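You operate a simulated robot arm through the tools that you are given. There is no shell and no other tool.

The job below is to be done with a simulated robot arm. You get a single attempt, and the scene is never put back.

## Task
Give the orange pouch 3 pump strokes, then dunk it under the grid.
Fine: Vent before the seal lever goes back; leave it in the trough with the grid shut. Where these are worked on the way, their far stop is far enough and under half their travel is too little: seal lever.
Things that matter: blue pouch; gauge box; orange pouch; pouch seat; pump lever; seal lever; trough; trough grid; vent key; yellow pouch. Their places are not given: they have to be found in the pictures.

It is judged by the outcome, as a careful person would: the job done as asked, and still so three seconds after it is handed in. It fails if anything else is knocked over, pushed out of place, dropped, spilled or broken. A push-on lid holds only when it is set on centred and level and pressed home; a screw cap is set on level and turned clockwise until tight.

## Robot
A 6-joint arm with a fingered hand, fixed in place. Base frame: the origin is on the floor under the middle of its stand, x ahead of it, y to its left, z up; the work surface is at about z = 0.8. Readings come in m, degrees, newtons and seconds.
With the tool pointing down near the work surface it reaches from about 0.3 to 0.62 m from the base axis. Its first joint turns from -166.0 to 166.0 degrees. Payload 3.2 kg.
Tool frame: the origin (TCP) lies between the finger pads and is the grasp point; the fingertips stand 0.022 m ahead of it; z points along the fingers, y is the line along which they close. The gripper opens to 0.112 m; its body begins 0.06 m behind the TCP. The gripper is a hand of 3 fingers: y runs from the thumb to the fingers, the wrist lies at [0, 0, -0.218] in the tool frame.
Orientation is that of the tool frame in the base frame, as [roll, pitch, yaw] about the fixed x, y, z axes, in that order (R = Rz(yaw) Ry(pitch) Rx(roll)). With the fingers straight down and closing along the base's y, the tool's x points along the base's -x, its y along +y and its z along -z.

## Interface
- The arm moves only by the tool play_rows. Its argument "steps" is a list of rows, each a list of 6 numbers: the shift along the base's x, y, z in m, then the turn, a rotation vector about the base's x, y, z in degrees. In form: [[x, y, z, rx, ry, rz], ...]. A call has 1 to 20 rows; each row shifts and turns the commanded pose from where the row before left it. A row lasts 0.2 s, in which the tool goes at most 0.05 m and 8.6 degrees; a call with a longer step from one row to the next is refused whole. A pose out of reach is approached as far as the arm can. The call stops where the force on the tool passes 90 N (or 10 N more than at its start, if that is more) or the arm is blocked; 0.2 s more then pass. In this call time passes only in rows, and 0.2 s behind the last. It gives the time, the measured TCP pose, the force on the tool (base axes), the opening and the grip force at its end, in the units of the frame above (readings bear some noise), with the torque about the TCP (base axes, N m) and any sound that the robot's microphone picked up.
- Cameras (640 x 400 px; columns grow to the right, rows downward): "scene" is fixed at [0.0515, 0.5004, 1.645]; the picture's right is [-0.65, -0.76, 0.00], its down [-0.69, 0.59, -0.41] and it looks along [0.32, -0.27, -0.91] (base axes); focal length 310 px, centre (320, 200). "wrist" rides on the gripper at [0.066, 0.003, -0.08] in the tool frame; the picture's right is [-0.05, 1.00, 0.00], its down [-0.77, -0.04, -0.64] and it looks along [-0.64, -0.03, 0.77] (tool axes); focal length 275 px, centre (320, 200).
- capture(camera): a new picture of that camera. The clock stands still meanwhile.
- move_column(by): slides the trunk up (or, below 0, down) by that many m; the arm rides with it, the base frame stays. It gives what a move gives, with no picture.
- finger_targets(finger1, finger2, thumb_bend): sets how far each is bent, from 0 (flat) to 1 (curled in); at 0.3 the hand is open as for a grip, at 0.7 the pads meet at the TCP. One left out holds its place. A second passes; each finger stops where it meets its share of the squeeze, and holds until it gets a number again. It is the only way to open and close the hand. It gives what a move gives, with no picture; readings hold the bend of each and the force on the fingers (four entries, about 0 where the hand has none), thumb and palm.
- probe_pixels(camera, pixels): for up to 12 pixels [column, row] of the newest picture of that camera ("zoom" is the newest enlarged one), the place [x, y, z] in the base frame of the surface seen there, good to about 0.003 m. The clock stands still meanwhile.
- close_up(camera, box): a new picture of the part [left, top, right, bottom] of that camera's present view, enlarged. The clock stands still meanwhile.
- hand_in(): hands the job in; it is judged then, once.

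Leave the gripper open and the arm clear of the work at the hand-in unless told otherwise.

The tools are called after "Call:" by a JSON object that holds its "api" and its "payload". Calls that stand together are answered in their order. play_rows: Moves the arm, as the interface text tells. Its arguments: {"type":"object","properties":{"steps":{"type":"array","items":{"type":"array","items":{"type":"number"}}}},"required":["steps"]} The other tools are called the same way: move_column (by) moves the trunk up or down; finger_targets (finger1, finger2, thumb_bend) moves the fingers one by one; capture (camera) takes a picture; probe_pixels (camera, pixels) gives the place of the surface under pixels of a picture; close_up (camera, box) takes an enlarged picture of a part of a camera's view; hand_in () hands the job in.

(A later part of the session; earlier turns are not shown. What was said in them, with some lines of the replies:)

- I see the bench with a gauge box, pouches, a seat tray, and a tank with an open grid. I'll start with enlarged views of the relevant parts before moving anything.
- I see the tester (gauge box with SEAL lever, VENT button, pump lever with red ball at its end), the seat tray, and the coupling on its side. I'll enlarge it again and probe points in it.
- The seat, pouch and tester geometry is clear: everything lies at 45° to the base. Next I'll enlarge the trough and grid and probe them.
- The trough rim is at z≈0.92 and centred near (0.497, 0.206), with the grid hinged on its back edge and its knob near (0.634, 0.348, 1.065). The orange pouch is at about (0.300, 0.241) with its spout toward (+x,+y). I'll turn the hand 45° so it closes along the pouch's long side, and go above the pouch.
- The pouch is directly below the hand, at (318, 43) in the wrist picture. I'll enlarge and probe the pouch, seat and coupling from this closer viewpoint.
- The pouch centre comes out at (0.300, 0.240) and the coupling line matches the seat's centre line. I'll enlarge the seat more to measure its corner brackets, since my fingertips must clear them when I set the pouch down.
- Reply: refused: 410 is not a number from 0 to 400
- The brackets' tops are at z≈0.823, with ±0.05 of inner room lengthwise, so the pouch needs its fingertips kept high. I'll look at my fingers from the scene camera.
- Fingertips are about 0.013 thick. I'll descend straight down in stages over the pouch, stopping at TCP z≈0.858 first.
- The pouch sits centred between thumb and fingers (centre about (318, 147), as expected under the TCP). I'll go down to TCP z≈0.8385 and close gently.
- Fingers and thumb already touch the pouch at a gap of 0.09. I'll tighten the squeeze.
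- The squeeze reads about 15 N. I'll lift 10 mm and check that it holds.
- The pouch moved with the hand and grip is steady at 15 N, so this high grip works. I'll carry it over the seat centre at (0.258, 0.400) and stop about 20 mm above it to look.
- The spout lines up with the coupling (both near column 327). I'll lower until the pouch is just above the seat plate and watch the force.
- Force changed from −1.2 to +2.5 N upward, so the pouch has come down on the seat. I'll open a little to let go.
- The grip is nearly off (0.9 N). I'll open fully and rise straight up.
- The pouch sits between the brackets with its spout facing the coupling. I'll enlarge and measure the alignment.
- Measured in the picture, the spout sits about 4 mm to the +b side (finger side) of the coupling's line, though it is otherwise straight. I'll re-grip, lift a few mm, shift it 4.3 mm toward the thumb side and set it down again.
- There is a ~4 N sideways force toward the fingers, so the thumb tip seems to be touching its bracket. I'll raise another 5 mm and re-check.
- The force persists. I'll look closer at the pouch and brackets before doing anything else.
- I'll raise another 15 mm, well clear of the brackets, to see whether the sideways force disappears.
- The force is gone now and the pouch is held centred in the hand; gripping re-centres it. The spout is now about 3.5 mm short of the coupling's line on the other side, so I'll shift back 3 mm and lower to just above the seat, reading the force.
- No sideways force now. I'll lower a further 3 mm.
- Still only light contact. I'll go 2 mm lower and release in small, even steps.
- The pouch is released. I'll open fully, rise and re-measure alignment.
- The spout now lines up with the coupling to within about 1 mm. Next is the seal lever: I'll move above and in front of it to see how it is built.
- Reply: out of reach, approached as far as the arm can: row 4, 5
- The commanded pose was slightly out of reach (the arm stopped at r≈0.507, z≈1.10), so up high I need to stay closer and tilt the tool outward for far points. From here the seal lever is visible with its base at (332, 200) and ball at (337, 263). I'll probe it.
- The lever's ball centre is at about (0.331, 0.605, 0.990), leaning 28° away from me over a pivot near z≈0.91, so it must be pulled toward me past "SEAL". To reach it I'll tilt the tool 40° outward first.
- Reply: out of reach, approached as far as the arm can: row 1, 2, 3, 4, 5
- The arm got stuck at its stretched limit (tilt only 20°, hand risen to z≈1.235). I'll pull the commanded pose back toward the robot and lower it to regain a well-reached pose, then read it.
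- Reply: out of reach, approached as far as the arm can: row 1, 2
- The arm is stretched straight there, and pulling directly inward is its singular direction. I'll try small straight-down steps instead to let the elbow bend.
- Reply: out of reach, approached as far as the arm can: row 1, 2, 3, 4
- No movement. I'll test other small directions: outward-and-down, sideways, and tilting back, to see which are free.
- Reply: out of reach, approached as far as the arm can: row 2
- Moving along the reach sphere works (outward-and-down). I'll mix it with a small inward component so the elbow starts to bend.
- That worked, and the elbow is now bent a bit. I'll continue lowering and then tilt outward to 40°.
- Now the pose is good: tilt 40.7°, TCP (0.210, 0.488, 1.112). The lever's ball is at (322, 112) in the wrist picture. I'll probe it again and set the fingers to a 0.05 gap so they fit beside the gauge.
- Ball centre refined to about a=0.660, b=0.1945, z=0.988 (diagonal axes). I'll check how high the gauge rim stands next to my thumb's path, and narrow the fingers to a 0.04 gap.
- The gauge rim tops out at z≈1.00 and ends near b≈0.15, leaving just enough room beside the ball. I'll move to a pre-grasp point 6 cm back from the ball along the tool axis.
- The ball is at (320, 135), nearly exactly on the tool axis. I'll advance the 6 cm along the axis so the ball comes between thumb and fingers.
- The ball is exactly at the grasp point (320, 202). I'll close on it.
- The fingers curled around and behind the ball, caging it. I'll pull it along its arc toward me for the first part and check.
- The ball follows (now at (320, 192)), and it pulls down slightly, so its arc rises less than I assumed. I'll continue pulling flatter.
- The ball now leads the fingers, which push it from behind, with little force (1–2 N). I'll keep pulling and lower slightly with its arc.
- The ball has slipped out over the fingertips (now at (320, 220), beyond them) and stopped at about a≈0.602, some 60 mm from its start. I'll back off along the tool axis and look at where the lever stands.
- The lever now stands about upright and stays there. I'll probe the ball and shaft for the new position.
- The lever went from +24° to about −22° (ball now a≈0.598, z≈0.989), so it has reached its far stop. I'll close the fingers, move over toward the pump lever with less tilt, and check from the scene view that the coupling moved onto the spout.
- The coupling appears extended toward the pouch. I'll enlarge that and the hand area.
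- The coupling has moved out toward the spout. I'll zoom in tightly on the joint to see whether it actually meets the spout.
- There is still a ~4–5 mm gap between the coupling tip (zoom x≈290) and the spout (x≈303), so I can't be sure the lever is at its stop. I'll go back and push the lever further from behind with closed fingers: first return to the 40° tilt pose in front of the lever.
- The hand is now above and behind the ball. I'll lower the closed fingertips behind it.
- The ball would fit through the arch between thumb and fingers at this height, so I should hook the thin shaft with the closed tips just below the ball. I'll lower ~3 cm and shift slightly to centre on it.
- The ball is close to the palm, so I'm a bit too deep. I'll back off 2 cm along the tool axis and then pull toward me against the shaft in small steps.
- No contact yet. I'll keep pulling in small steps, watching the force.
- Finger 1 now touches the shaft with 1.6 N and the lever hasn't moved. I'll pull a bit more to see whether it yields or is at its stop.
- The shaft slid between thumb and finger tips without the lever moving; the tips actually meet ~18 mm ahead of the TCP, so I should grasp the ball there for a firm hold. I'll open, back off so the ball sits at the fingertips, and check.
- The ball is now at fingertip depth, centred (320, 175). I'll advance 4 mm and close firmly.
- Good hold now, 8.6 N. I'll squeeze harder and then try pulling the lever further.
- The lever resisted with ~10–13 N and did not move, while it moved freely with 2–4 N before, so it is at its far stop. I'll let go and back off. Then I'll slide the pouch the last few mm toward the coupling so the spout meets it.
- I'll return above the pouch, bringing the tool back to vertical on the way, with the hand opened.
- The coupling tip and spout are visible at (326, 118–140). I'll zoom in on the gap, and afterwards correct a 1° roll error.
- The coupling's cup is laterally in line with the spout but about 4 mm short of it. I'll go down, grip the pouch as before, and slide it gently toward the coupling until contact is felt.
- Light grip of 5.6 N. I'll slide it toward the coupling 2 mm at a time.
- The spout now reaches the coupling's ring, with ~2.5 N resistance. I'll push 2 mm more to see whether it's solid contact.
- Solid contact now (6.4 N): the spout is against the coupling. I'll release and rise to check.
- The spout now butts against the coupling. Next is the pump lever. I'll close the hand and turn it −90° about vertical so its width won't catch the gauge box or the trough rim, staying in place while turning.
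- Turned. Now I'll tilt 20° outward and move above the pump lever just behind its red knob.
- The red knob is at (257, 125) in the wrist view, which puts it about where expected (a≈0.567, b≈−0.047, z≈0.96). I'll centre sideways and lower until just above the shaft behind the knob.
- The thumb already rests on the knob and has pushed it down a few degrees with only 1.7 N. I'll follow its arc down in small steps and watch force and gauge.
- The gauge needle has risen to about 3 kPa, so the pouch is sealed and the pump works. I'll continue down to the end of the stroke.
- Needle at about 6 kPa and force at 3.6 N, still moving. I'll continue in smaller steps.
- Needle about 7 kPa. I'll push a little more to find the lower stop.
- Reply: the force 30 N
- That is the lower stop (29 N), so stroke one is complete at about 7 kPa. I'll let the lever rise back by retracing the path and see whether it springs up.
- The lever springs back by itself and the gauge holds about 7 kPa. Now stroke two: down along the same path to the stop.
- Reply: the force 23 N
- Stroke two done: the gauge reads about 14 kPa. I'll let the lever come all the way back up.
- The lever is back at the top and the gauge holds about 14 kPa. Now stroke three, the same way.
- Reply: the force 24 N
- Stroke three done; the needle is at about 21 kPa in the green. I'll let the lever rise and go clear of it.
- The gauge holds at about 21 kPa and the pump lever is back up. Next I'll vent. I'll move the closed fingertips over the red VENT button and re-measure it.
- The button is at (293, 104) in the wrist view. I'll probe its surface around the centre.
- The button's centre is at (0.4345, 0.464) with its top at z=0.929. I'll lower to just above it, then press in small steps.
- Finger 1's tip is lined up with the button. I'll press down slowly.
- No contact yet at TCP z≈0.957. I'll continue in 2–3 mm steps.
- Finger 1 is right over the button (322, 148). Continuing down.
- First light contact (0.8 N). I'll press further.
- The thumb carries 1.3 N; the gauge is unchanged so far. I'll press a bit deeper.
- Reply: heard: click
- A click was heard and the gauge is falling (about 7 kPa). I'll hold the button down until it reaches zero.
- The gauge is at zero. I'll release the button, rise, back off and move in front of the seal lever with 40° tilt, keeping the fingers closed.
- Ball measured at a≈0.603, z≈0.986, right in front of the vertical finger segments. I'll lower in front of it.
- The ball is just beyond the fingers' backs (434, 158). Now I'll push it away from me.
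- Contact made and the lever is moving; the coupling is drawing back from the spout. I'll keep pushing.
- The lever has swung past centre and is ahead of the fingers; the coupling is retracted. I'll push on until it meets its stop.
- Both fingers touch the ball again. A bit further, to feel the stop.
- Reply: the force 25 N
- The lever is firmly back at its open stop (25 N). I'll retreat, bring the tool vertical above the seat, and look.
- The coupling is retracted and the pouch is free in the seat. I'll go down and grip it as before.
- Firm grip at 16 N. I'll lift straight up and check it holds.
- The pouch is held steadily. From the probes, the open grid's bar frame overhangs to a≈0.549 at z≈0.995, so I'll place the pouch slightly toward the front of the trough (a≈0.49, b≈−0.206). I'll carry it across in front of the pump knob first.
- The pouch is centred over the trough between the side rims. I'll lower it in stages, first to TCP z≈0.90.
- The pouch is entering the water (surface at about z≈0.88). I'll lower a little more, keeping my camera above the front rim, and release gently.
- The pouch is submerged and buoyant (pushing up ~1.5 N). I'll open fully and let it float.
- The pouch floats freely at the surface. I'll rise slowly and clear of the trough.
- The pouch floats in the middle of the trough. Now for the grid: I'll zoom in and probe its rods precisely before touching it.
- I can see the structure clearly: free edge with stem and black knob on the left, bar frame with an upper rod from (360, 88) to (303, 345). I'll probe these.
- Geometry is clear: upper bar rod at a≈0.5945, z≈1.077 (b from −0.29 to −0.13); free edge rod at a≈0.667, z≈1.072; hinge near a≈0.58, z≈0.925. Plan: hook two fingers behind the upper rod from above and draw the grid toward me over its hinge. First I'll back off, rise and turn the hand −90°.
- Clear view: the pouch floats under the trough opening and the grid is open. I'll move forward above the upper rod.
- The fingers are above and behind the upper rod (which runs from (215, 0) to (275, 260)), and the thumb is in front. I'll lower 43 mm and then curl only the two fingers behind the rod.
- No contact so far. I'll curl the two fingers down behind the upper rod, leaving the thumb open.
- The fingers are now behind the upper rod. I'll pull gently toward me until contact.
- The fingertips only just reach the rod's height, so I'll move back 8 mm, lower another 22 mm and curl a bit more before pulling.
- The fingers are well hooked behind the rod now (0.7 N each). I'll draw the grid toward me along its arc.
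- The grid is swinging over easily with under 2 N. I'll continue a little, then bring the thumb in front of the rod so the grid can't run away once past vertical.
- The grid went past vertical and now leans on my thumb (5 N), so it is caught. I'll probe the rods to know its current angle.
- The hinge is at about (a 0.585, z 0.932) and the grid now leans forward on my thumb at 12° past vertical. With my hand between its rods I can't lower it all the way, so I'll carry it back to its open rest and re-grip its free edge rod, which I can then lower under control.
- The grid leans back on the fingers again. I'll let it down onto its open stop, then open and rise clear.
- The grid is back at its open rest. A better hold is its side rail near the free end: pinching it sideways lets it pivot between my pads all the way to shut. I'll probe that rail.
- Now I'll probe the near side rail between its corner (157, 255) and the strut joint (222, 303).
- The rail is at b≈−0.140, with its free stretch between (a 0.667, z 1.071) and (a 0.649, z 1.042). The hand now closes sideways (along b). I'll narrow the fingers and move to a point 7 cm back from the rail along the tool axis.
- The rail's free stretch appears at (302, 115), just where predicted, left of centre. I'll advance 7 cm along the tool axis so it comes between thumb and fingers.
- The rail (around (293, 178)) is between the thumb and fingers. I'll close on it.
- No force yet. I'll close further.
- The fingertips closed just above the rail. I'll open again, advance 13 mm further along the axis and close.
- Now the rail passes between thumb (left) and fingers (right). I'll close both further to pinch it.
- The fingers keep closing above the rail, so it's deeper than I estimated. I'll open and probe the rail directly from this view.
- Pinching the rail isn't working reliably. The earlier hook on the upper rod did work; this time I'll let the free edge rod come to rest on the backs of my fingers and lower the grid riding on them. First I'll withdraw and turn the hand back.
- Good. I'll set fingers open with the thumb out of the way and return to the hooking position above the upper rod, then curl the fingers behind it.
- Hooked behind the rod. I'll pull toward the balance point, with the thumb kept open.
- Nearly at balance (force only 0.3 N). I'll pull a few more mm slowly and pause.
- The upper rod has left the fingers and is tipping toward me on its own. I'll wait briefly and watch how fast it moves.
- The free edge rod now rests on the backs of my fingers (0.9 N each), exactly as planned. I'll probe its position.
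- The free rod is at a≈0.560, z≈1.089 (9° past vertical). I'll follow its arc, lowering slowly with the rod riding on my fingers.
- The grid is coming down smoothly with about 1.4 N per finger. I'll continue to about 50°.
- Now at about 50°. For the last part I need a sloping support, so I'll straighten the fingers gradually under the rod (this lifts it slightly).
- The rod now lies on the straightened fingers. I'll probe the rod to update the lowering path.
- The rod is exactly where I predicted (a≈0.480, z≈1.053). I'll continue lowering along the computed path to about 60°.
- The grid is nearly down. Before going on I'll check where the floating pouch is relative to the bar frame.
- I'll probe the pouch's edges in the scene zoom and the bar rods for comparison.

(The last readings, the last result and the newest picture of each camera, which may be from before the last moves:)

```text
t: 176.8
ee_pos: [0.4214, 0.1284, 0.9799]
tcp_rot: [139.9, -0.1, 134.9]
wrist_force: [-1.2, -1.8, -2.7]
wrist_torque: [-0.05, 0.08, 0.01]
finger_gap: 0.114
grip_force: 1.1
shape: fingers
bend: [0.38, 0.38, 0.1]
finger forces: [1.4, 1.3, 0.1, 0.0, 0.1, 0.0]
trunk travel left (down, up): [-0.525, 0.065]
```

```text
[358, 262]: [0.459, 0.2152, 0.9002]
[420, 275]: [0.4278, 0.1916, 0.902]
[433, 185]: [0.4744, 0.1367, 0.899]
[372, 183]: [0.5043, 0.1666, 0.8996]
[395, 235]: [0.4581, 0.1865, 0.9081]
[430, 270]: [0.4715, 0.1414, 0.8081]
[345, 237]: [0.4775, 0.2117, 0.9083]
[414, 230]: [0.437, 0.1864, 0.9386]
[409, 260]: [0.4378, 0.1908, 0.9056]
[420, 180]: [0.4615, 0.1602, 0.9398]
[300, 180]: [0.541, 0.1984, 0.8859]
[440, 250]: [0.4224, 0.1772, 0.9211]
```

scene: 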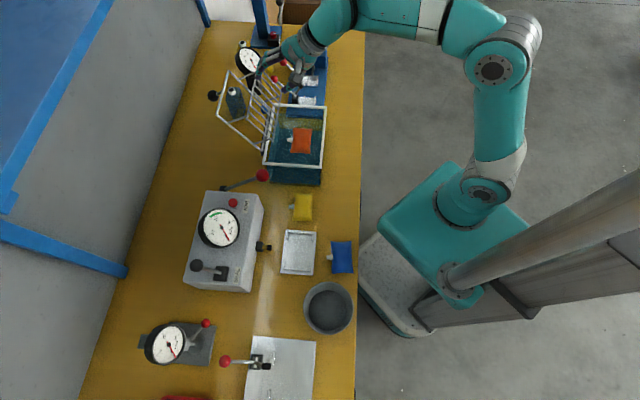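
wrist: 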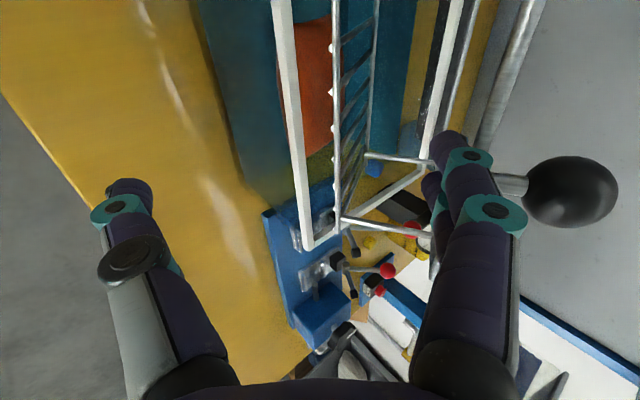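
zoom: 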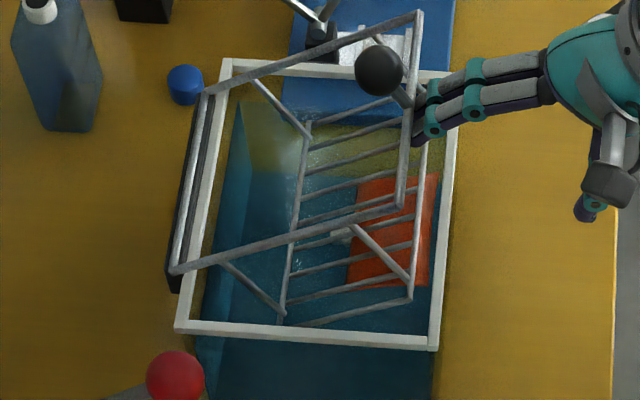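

The inclined bars are easing the pouch toward the front wall; as the frame flattens it will press the pouch down and carry it back under the bars. I'll keep lowering smoothly to about 78°.

Call:
{"api": "play_rows", "payload": {"steps": [[-0.0028, -0.0028, -0.0057, 0, 0, 0], [-0.0028, -0.0028, -0.0057, 0, 0, 0], [-0.0029, -0.0029, -0.0057, 0, 0, 0], [-0.0029, -0.0029, -0.0056, 0, 0, 0], [-0.0016, -0.0016, -0.005, 0, 0, 0], [-0.0016, -0.0016, -0.005, 0, 0, 0], [-0.0016, -0.0016, -0.005, 0, 0, 0], [-0.0016, -0.0016, -0.0049, 0, 0, 0]]}}

Call:
{"api": "capture", "payload": {"camera": "wrist"}}

Call:
{"api": "close_up", "payload": {"camera": "scene", "box": [250, 80, 340, 180]}}

```text
t: 178.6
ee_pos: [0.4027, 0.1097, 0.9378]
tcp_rot: [140.1, -0.1, 134.8]
wrist_force: [-1.0, -1.9, -2.2]
wrist_torque: [-0.05, 0.03, 0.02]
finger_gap: 0.114
grip_force: 1.6
shape: fingers
bend: [0.38, 0.38, 0.1]
finger forces: [1.1, 1.1, 0.0, 0.1, 0.0, 0.0]
trunk travel left (down, up): [-0.525, 0.065]
```

```text
taken
```

wrist: 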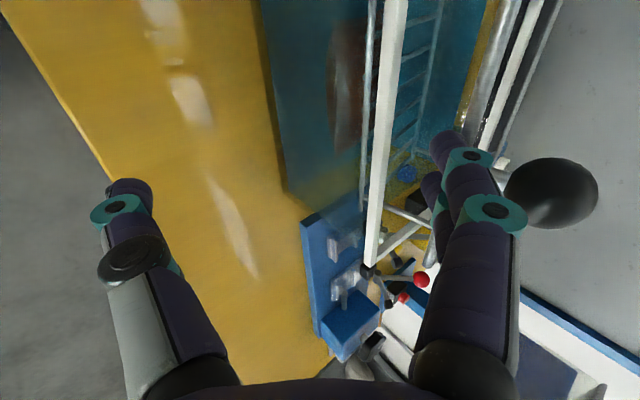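

```text
4.00 times, centred on (295, 130) of scene
```

zoom: 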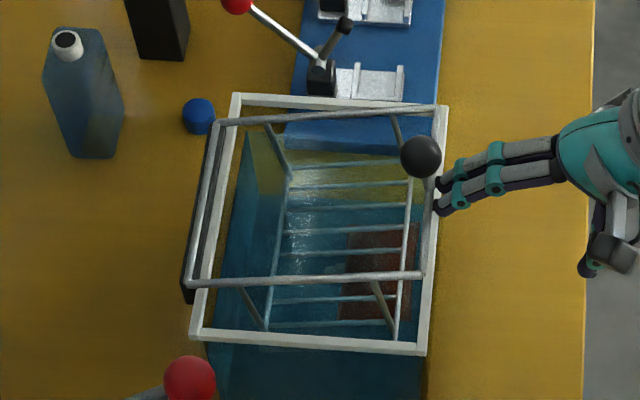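

The pouch is now submerged under the bars, almost entirely behind the front rod. I'll lower the last bit and then slip my fingers out from under the rod.

Call:
{"api": "play_rows", "payload": {"steps": [[-0.0008, -0.0008, -0.0053, 0, 0, 0], [-0.0008, -0.0008, -0.0053, 0, 0, 0], [-0.0008, -0.0008, -0.005, 0, 0, 0]]}}

Call:
{"api": "capture", "payload": {"camera": "wrist"}}

Call:
{"api": "close_up", "payload": {"camera": "scene", "box": [250, 80, 340, 180]}}

```text
t: 179.4
ee_pos: [0.4007, 0.1088, 0.9213]
tcp_rot: [139.9, -0.1, 134.9]
wrist_force: [-0.1, -1.5, 0.5]
wrist_torque: [-0.02, 0.03, -0.05]
finger_gap: 0.1163
grip_force: 0.4
shape: fingers
bend: [0.36, 0.38, 0.1]
finger forces: [0.1, 1.6, 0.0, 0.0, 0.1, 0.0]
trunk travel left (down, up): [-0.525, 0.065]
```

```text
taken
```

wrist: 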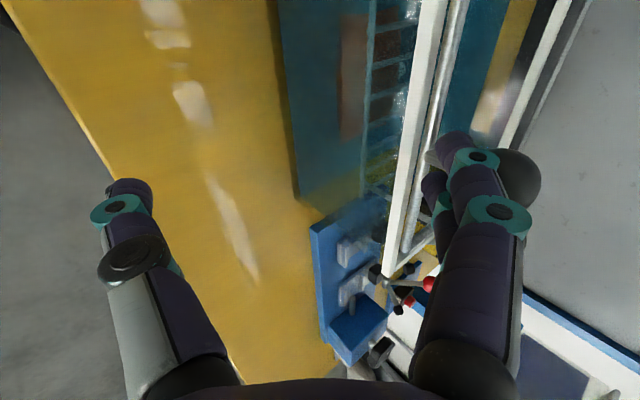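

```text
4.00 times, centred on (295, 130) of scene
```

zoom: 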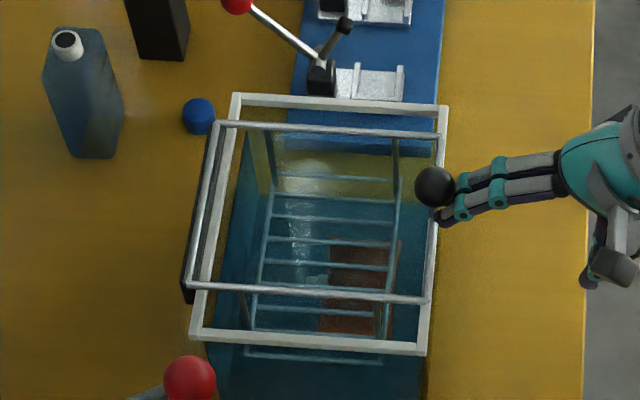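

The grid looks shut or almost; finger 2 still touches it lightly (1.6 N). I'll draw the hand straight back toward me.

Call:
{"api": "play_rows", "payload": {"steps": [[-0.004, -0.004, 0, 0, 0, 0], [-0.006, -0.006, 0, 0, 0, 0], [-0.01, -0.01, 0.002, 0, 0, 0], [-0.015, -0.015, 0.005, 0, 0, 0], [0, 0, 0, 0, 0, 0]]}}

Call:
{"api": "capture", "payload": {"camera": "scene"}}

Call:
{"api": "close_up", "payload": {"camera": "scene", "box": [250, 80, 340, 180]}}

Call:
{"api": "probe_pixels", "payload": {"camera": "zoom", "pixels": [[436, 150], [432, 240], [429, 290], [434, 186], [400, 200], [385, 300], [360, 260], [345, 310], [300, 292], [440, 115], [210, 200], [422, 320]]}}

```text
t: 180.6
ee_pos: [0.3767, 0.0714, 0.9316]
tcp_rot: [140.0, -0.2, 135.0]
wrist_force: [0.0, -0.3, 0.0]
wrist_torque: [-0.02, -0.02, -0.01]
finger_gap: 0.1166
grip_force: 0.1
shape: fingers
bend: [0.36, 0.36, 0.1]
finger forces: [0.1, 0.0, 0.0, 0.1, 0.0, 0.0]
out of reach, approached as far as the arm can: row 4
trunk travel left (down, up): [-0.525, 0.065]
```

```text
taken
```

scene: 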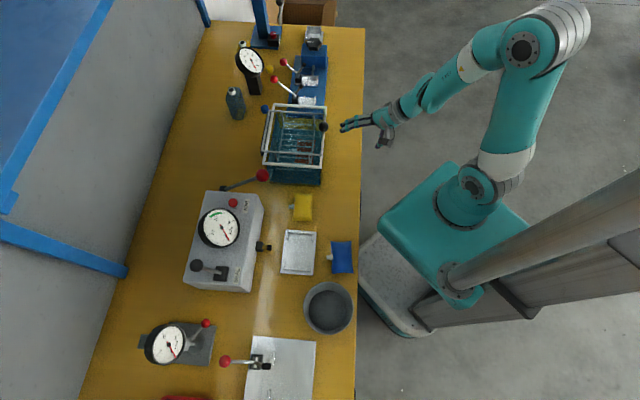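

```text
4.00 times, centred on (295, 130) of scene
```

zoom: 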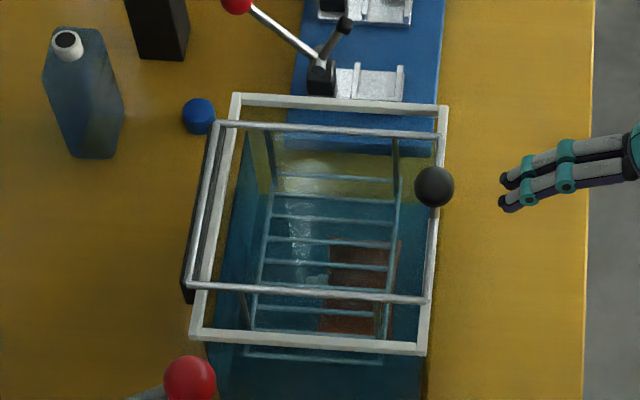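

```text
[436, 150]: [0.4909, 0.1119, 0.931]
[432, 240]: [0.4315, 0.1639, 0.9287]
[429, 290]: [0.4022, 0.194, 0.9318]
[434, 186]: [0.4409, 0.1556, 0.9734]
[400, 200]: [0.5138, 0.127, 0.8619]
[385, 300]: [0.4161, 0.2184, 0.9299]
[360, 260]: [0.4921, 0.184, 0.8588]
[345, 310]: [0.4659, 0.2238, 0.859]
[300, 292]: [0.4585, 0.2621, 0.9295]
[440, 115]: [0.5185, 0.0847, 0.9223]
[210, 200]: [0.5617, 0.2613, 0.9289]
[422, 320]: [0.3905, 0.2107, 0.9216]
```

The grid frame reads level (front rod z≈0.931, rails ≈0.930, hinge ≈0.929), so it is shut, and the pouch top is at z≈0.859 under the bars and under water. I'll open the hand evenly and raise the arm clear.

Call:
{"api": "finger_targets", "payload": {"finger1": 0.3, "finger2": 0.3, "thumb_bend": 0.3}}

Call:
{"api": "play_rows", "payload": {"steps": [[0, 0, 0.02, 0, 0, 0], [0, 0, 0.03, 0, 0, 0], [0, 0, 0.03, 0, 0, 0], [0, 0, 0.03, 0, 0, 0], [0, 0, 0.03, 0, 0, 0], [0, 0, 0.03, 0, 0, 0], [0, 0, 0, 0, 0, 0]]}}

Call:
{"api": "capture", "payload": {"camera": "scene"}}

Call:
{"api": "capture", "payload": {"camera": "wrist"}}

```text
t: 181.6
ee_pos: [0.3768, 0.0722, 0.9328]
tcp_rot: [140.1, -0.2, 135.0]
wrist_force: [0.2, 0.8, 0.9]
wrist_torque: [0.01, -0.01, -0.03]
finger_gap: 0.1118
grip_force: 0.0
shape: fingers
bend: [0.3, 0.3, 0.3]
finger forces: [0.0, 0.1, 0.1, 0.1, 0.0, 0.1]
trunk travel left (down, up): [-0.525, 0.065]
```

```text
t: 183.2
ee_pos: [0.3781, 0.0716, 1.1035]
tcp_rot: [140.0, 0.0, 134.9]
wrist_force: [0.6, -0.5, -0.1]
wrist_torque: [0.03, 0.04, 0.0]
finger_gap: 0.1116
grip_force: 0.0
shape: fingers
bend: [0.3, 0.3, 0.3]
finger forces: [0.0, 0.0, 0.1, 0.0, 0.0, 0.0]
trunk travel left (down, up): [-0.525, 0.065]
```

```text
taken
```

scene: 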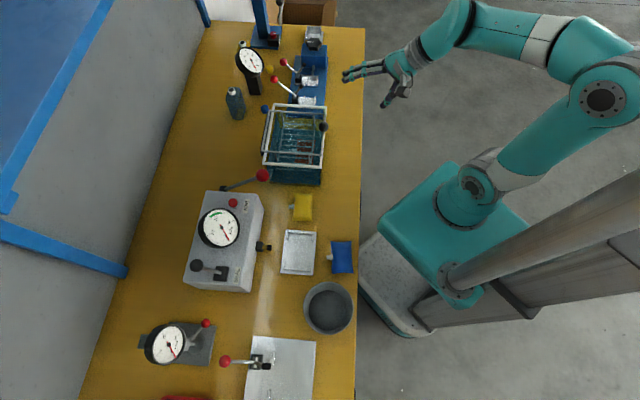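

```text
taken
```

wrist: 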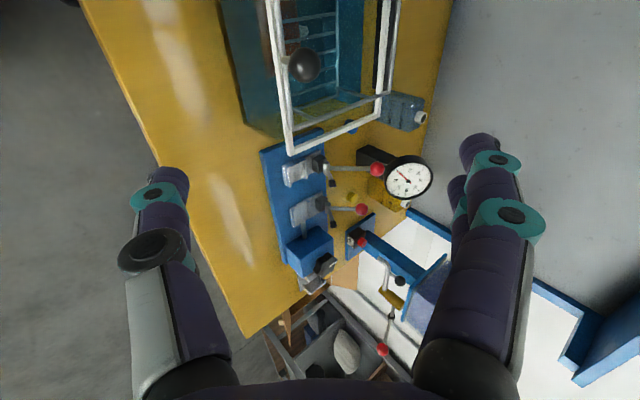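

The arm is clear. I'll take final close-ups of the trough and the tester to verify everything.

Call:
{"api": "close_up", "payload": {"camera": "scene", "box": [240, 80, 350, 190]}}

Call:
{"api": "close_up", "payload": {"camera": "scene", "box": [170, 160, 370, 300]}}

Call:
{"api": "close_up", "payload": {"camera": "scene", "box": [200, 0, 350, 130]}}

```text
3.64 times, centred on (295, 135) of scene
```

zoom: 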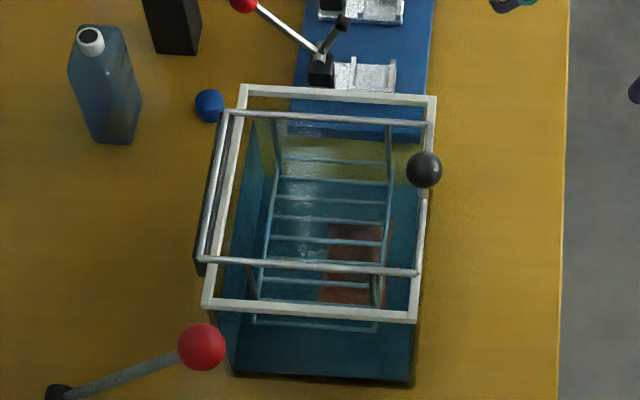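

```text
2.86 times, centred on (270, 230) of scene
```

zoom: 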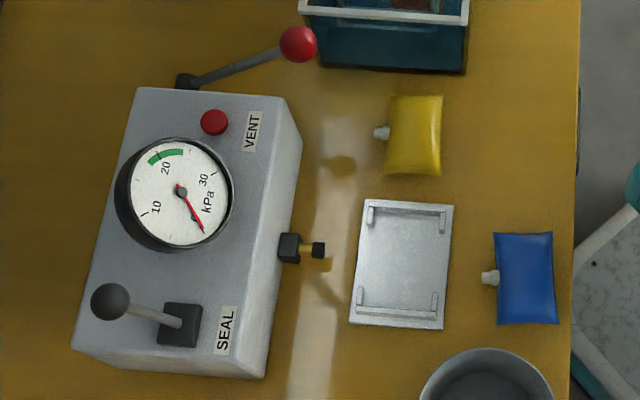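

```text
3.08 times, centred on (275, 65) of scene
```

zoom: 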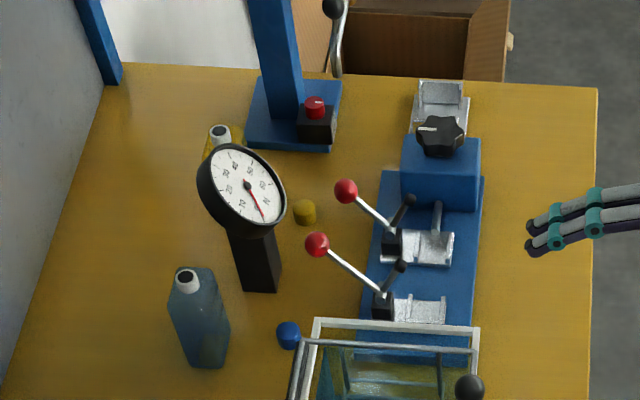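

All looks right: grid shut with the pouch under water beneath it, seal lever and pump lever back, gauge at zero, and other items untouched. I'll raise the arm a little more, let a couple of seconds pass and confirm it's stable.

Call:
{"api": "play_rows", "payload": {"steps": [[0, 0, 0.02, 0, 0, 0], [0, 0, 0.02, 0, 0, 0], [0, 0, 0.02, 0, 0, 0], [0, 0, 0, 0, 0, 0], [0, 0, 0, 0, 0, 0], [0, 0, 0, 0, 0, 0], [0, 0, 0, 0, 0, 0], [0, 0, 0, 0, 0, 0], [0, 0, 0, 0, 0, 0], [0, 0, 0, 0, 0, 0], [0, 0, 0, 0, 0, 0], [0, 0, 0, 0, 0, 0]]}}

Call:
{"api": "close_up", "payload": {"camera": "scene", "box": [240, 80, 350, 190]}}

Call:
{"api": "probe_pixels", "payload": {"camera": "zoom", "pixels": [[427, 130], [420, 240], [300, 265], [300, 118], [207, 190], [350, 235], [335, 285], [423, 170]]}}

```text
t: 185.8
ee_pos: [0.3772, 0.0728, 1.1606]
tcp_rot: [139.8, -0.2, 134.8]
wrist_force: [1.3, -0.5, 0.0]
wrist_torque: [0.02, 0.01, 0.01]
finger_gap: 0.1115
grip_force: 0.0
shape: fingers
bend: [0.3, 0.3, 0.3]
finger forces: [0.0, 0.0, 0.0, 0.1, 0.0, 0.0]
trunk travel left (down, up): [-0.525, 0.065]
```

```text
3.64 times, centred on (295, 135) of scene
```

zoom: 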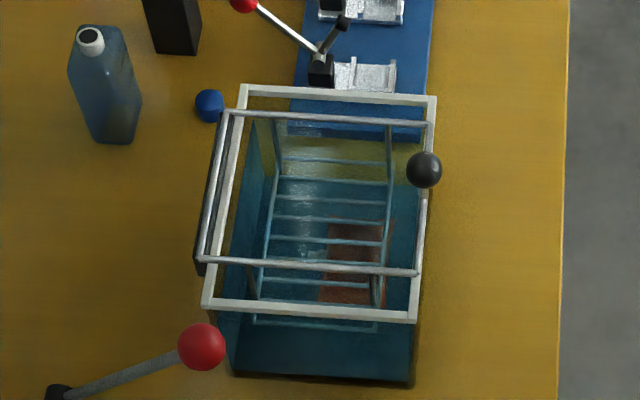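

```text
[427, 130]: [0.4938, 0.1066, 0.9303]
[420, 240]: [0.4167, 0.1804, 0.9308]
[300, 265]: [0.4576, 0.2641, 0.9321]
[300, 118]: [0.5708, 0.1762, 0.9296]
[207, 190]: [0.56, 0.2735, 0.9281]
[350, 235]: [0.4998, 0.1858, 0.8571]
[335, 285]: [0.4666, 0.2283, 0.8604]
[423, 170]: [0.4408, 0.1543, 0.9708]
```

The picture hasn't changed after the wait. The grid frame is level at z≈0.93, the pouch sits at z≈0.86 beneath it, the hand is open and the arm is clear. I'm handing in.

Call:
{"api": "hand_in", "payload": {}}

```text
The job is handed in.
```

The orange pouch got its three pump strokes and is now in the trough, under water, with the grid shut. I've handed the job in; no verdict has come back.

- **Pumping:** The pouch was sealed to the coupling. The gauge rose to about 7, 14 and then 21 kPa over three full strokes, ending in the green band.
- **Venting:** I held the vent key down until the gauge read zero. Only then did I push the seal lever back to its open stop.
- **Dunking:** I let the pouch float in the trough and lowered the grid onto it. At the last check, about five seconds after the grid closed, the grid frame was level and the top of the pouch was about 7 cm below it.
- **Everything else:** In the last pictures the pump lever was up, the gauge read zero, and the blue and yellow pouches and the other bench items were where they started. The hand is open and the arm is clear.

- **Pouch placement:** On the first try the pouch sat slightly off-line in its seat, so I set it down again. After sealing I slid it a few millimetres so its spout met the coupling.
- **Grid:** I swung it partly over once and returned it to open, because I couldn't lower it under control from that grip.
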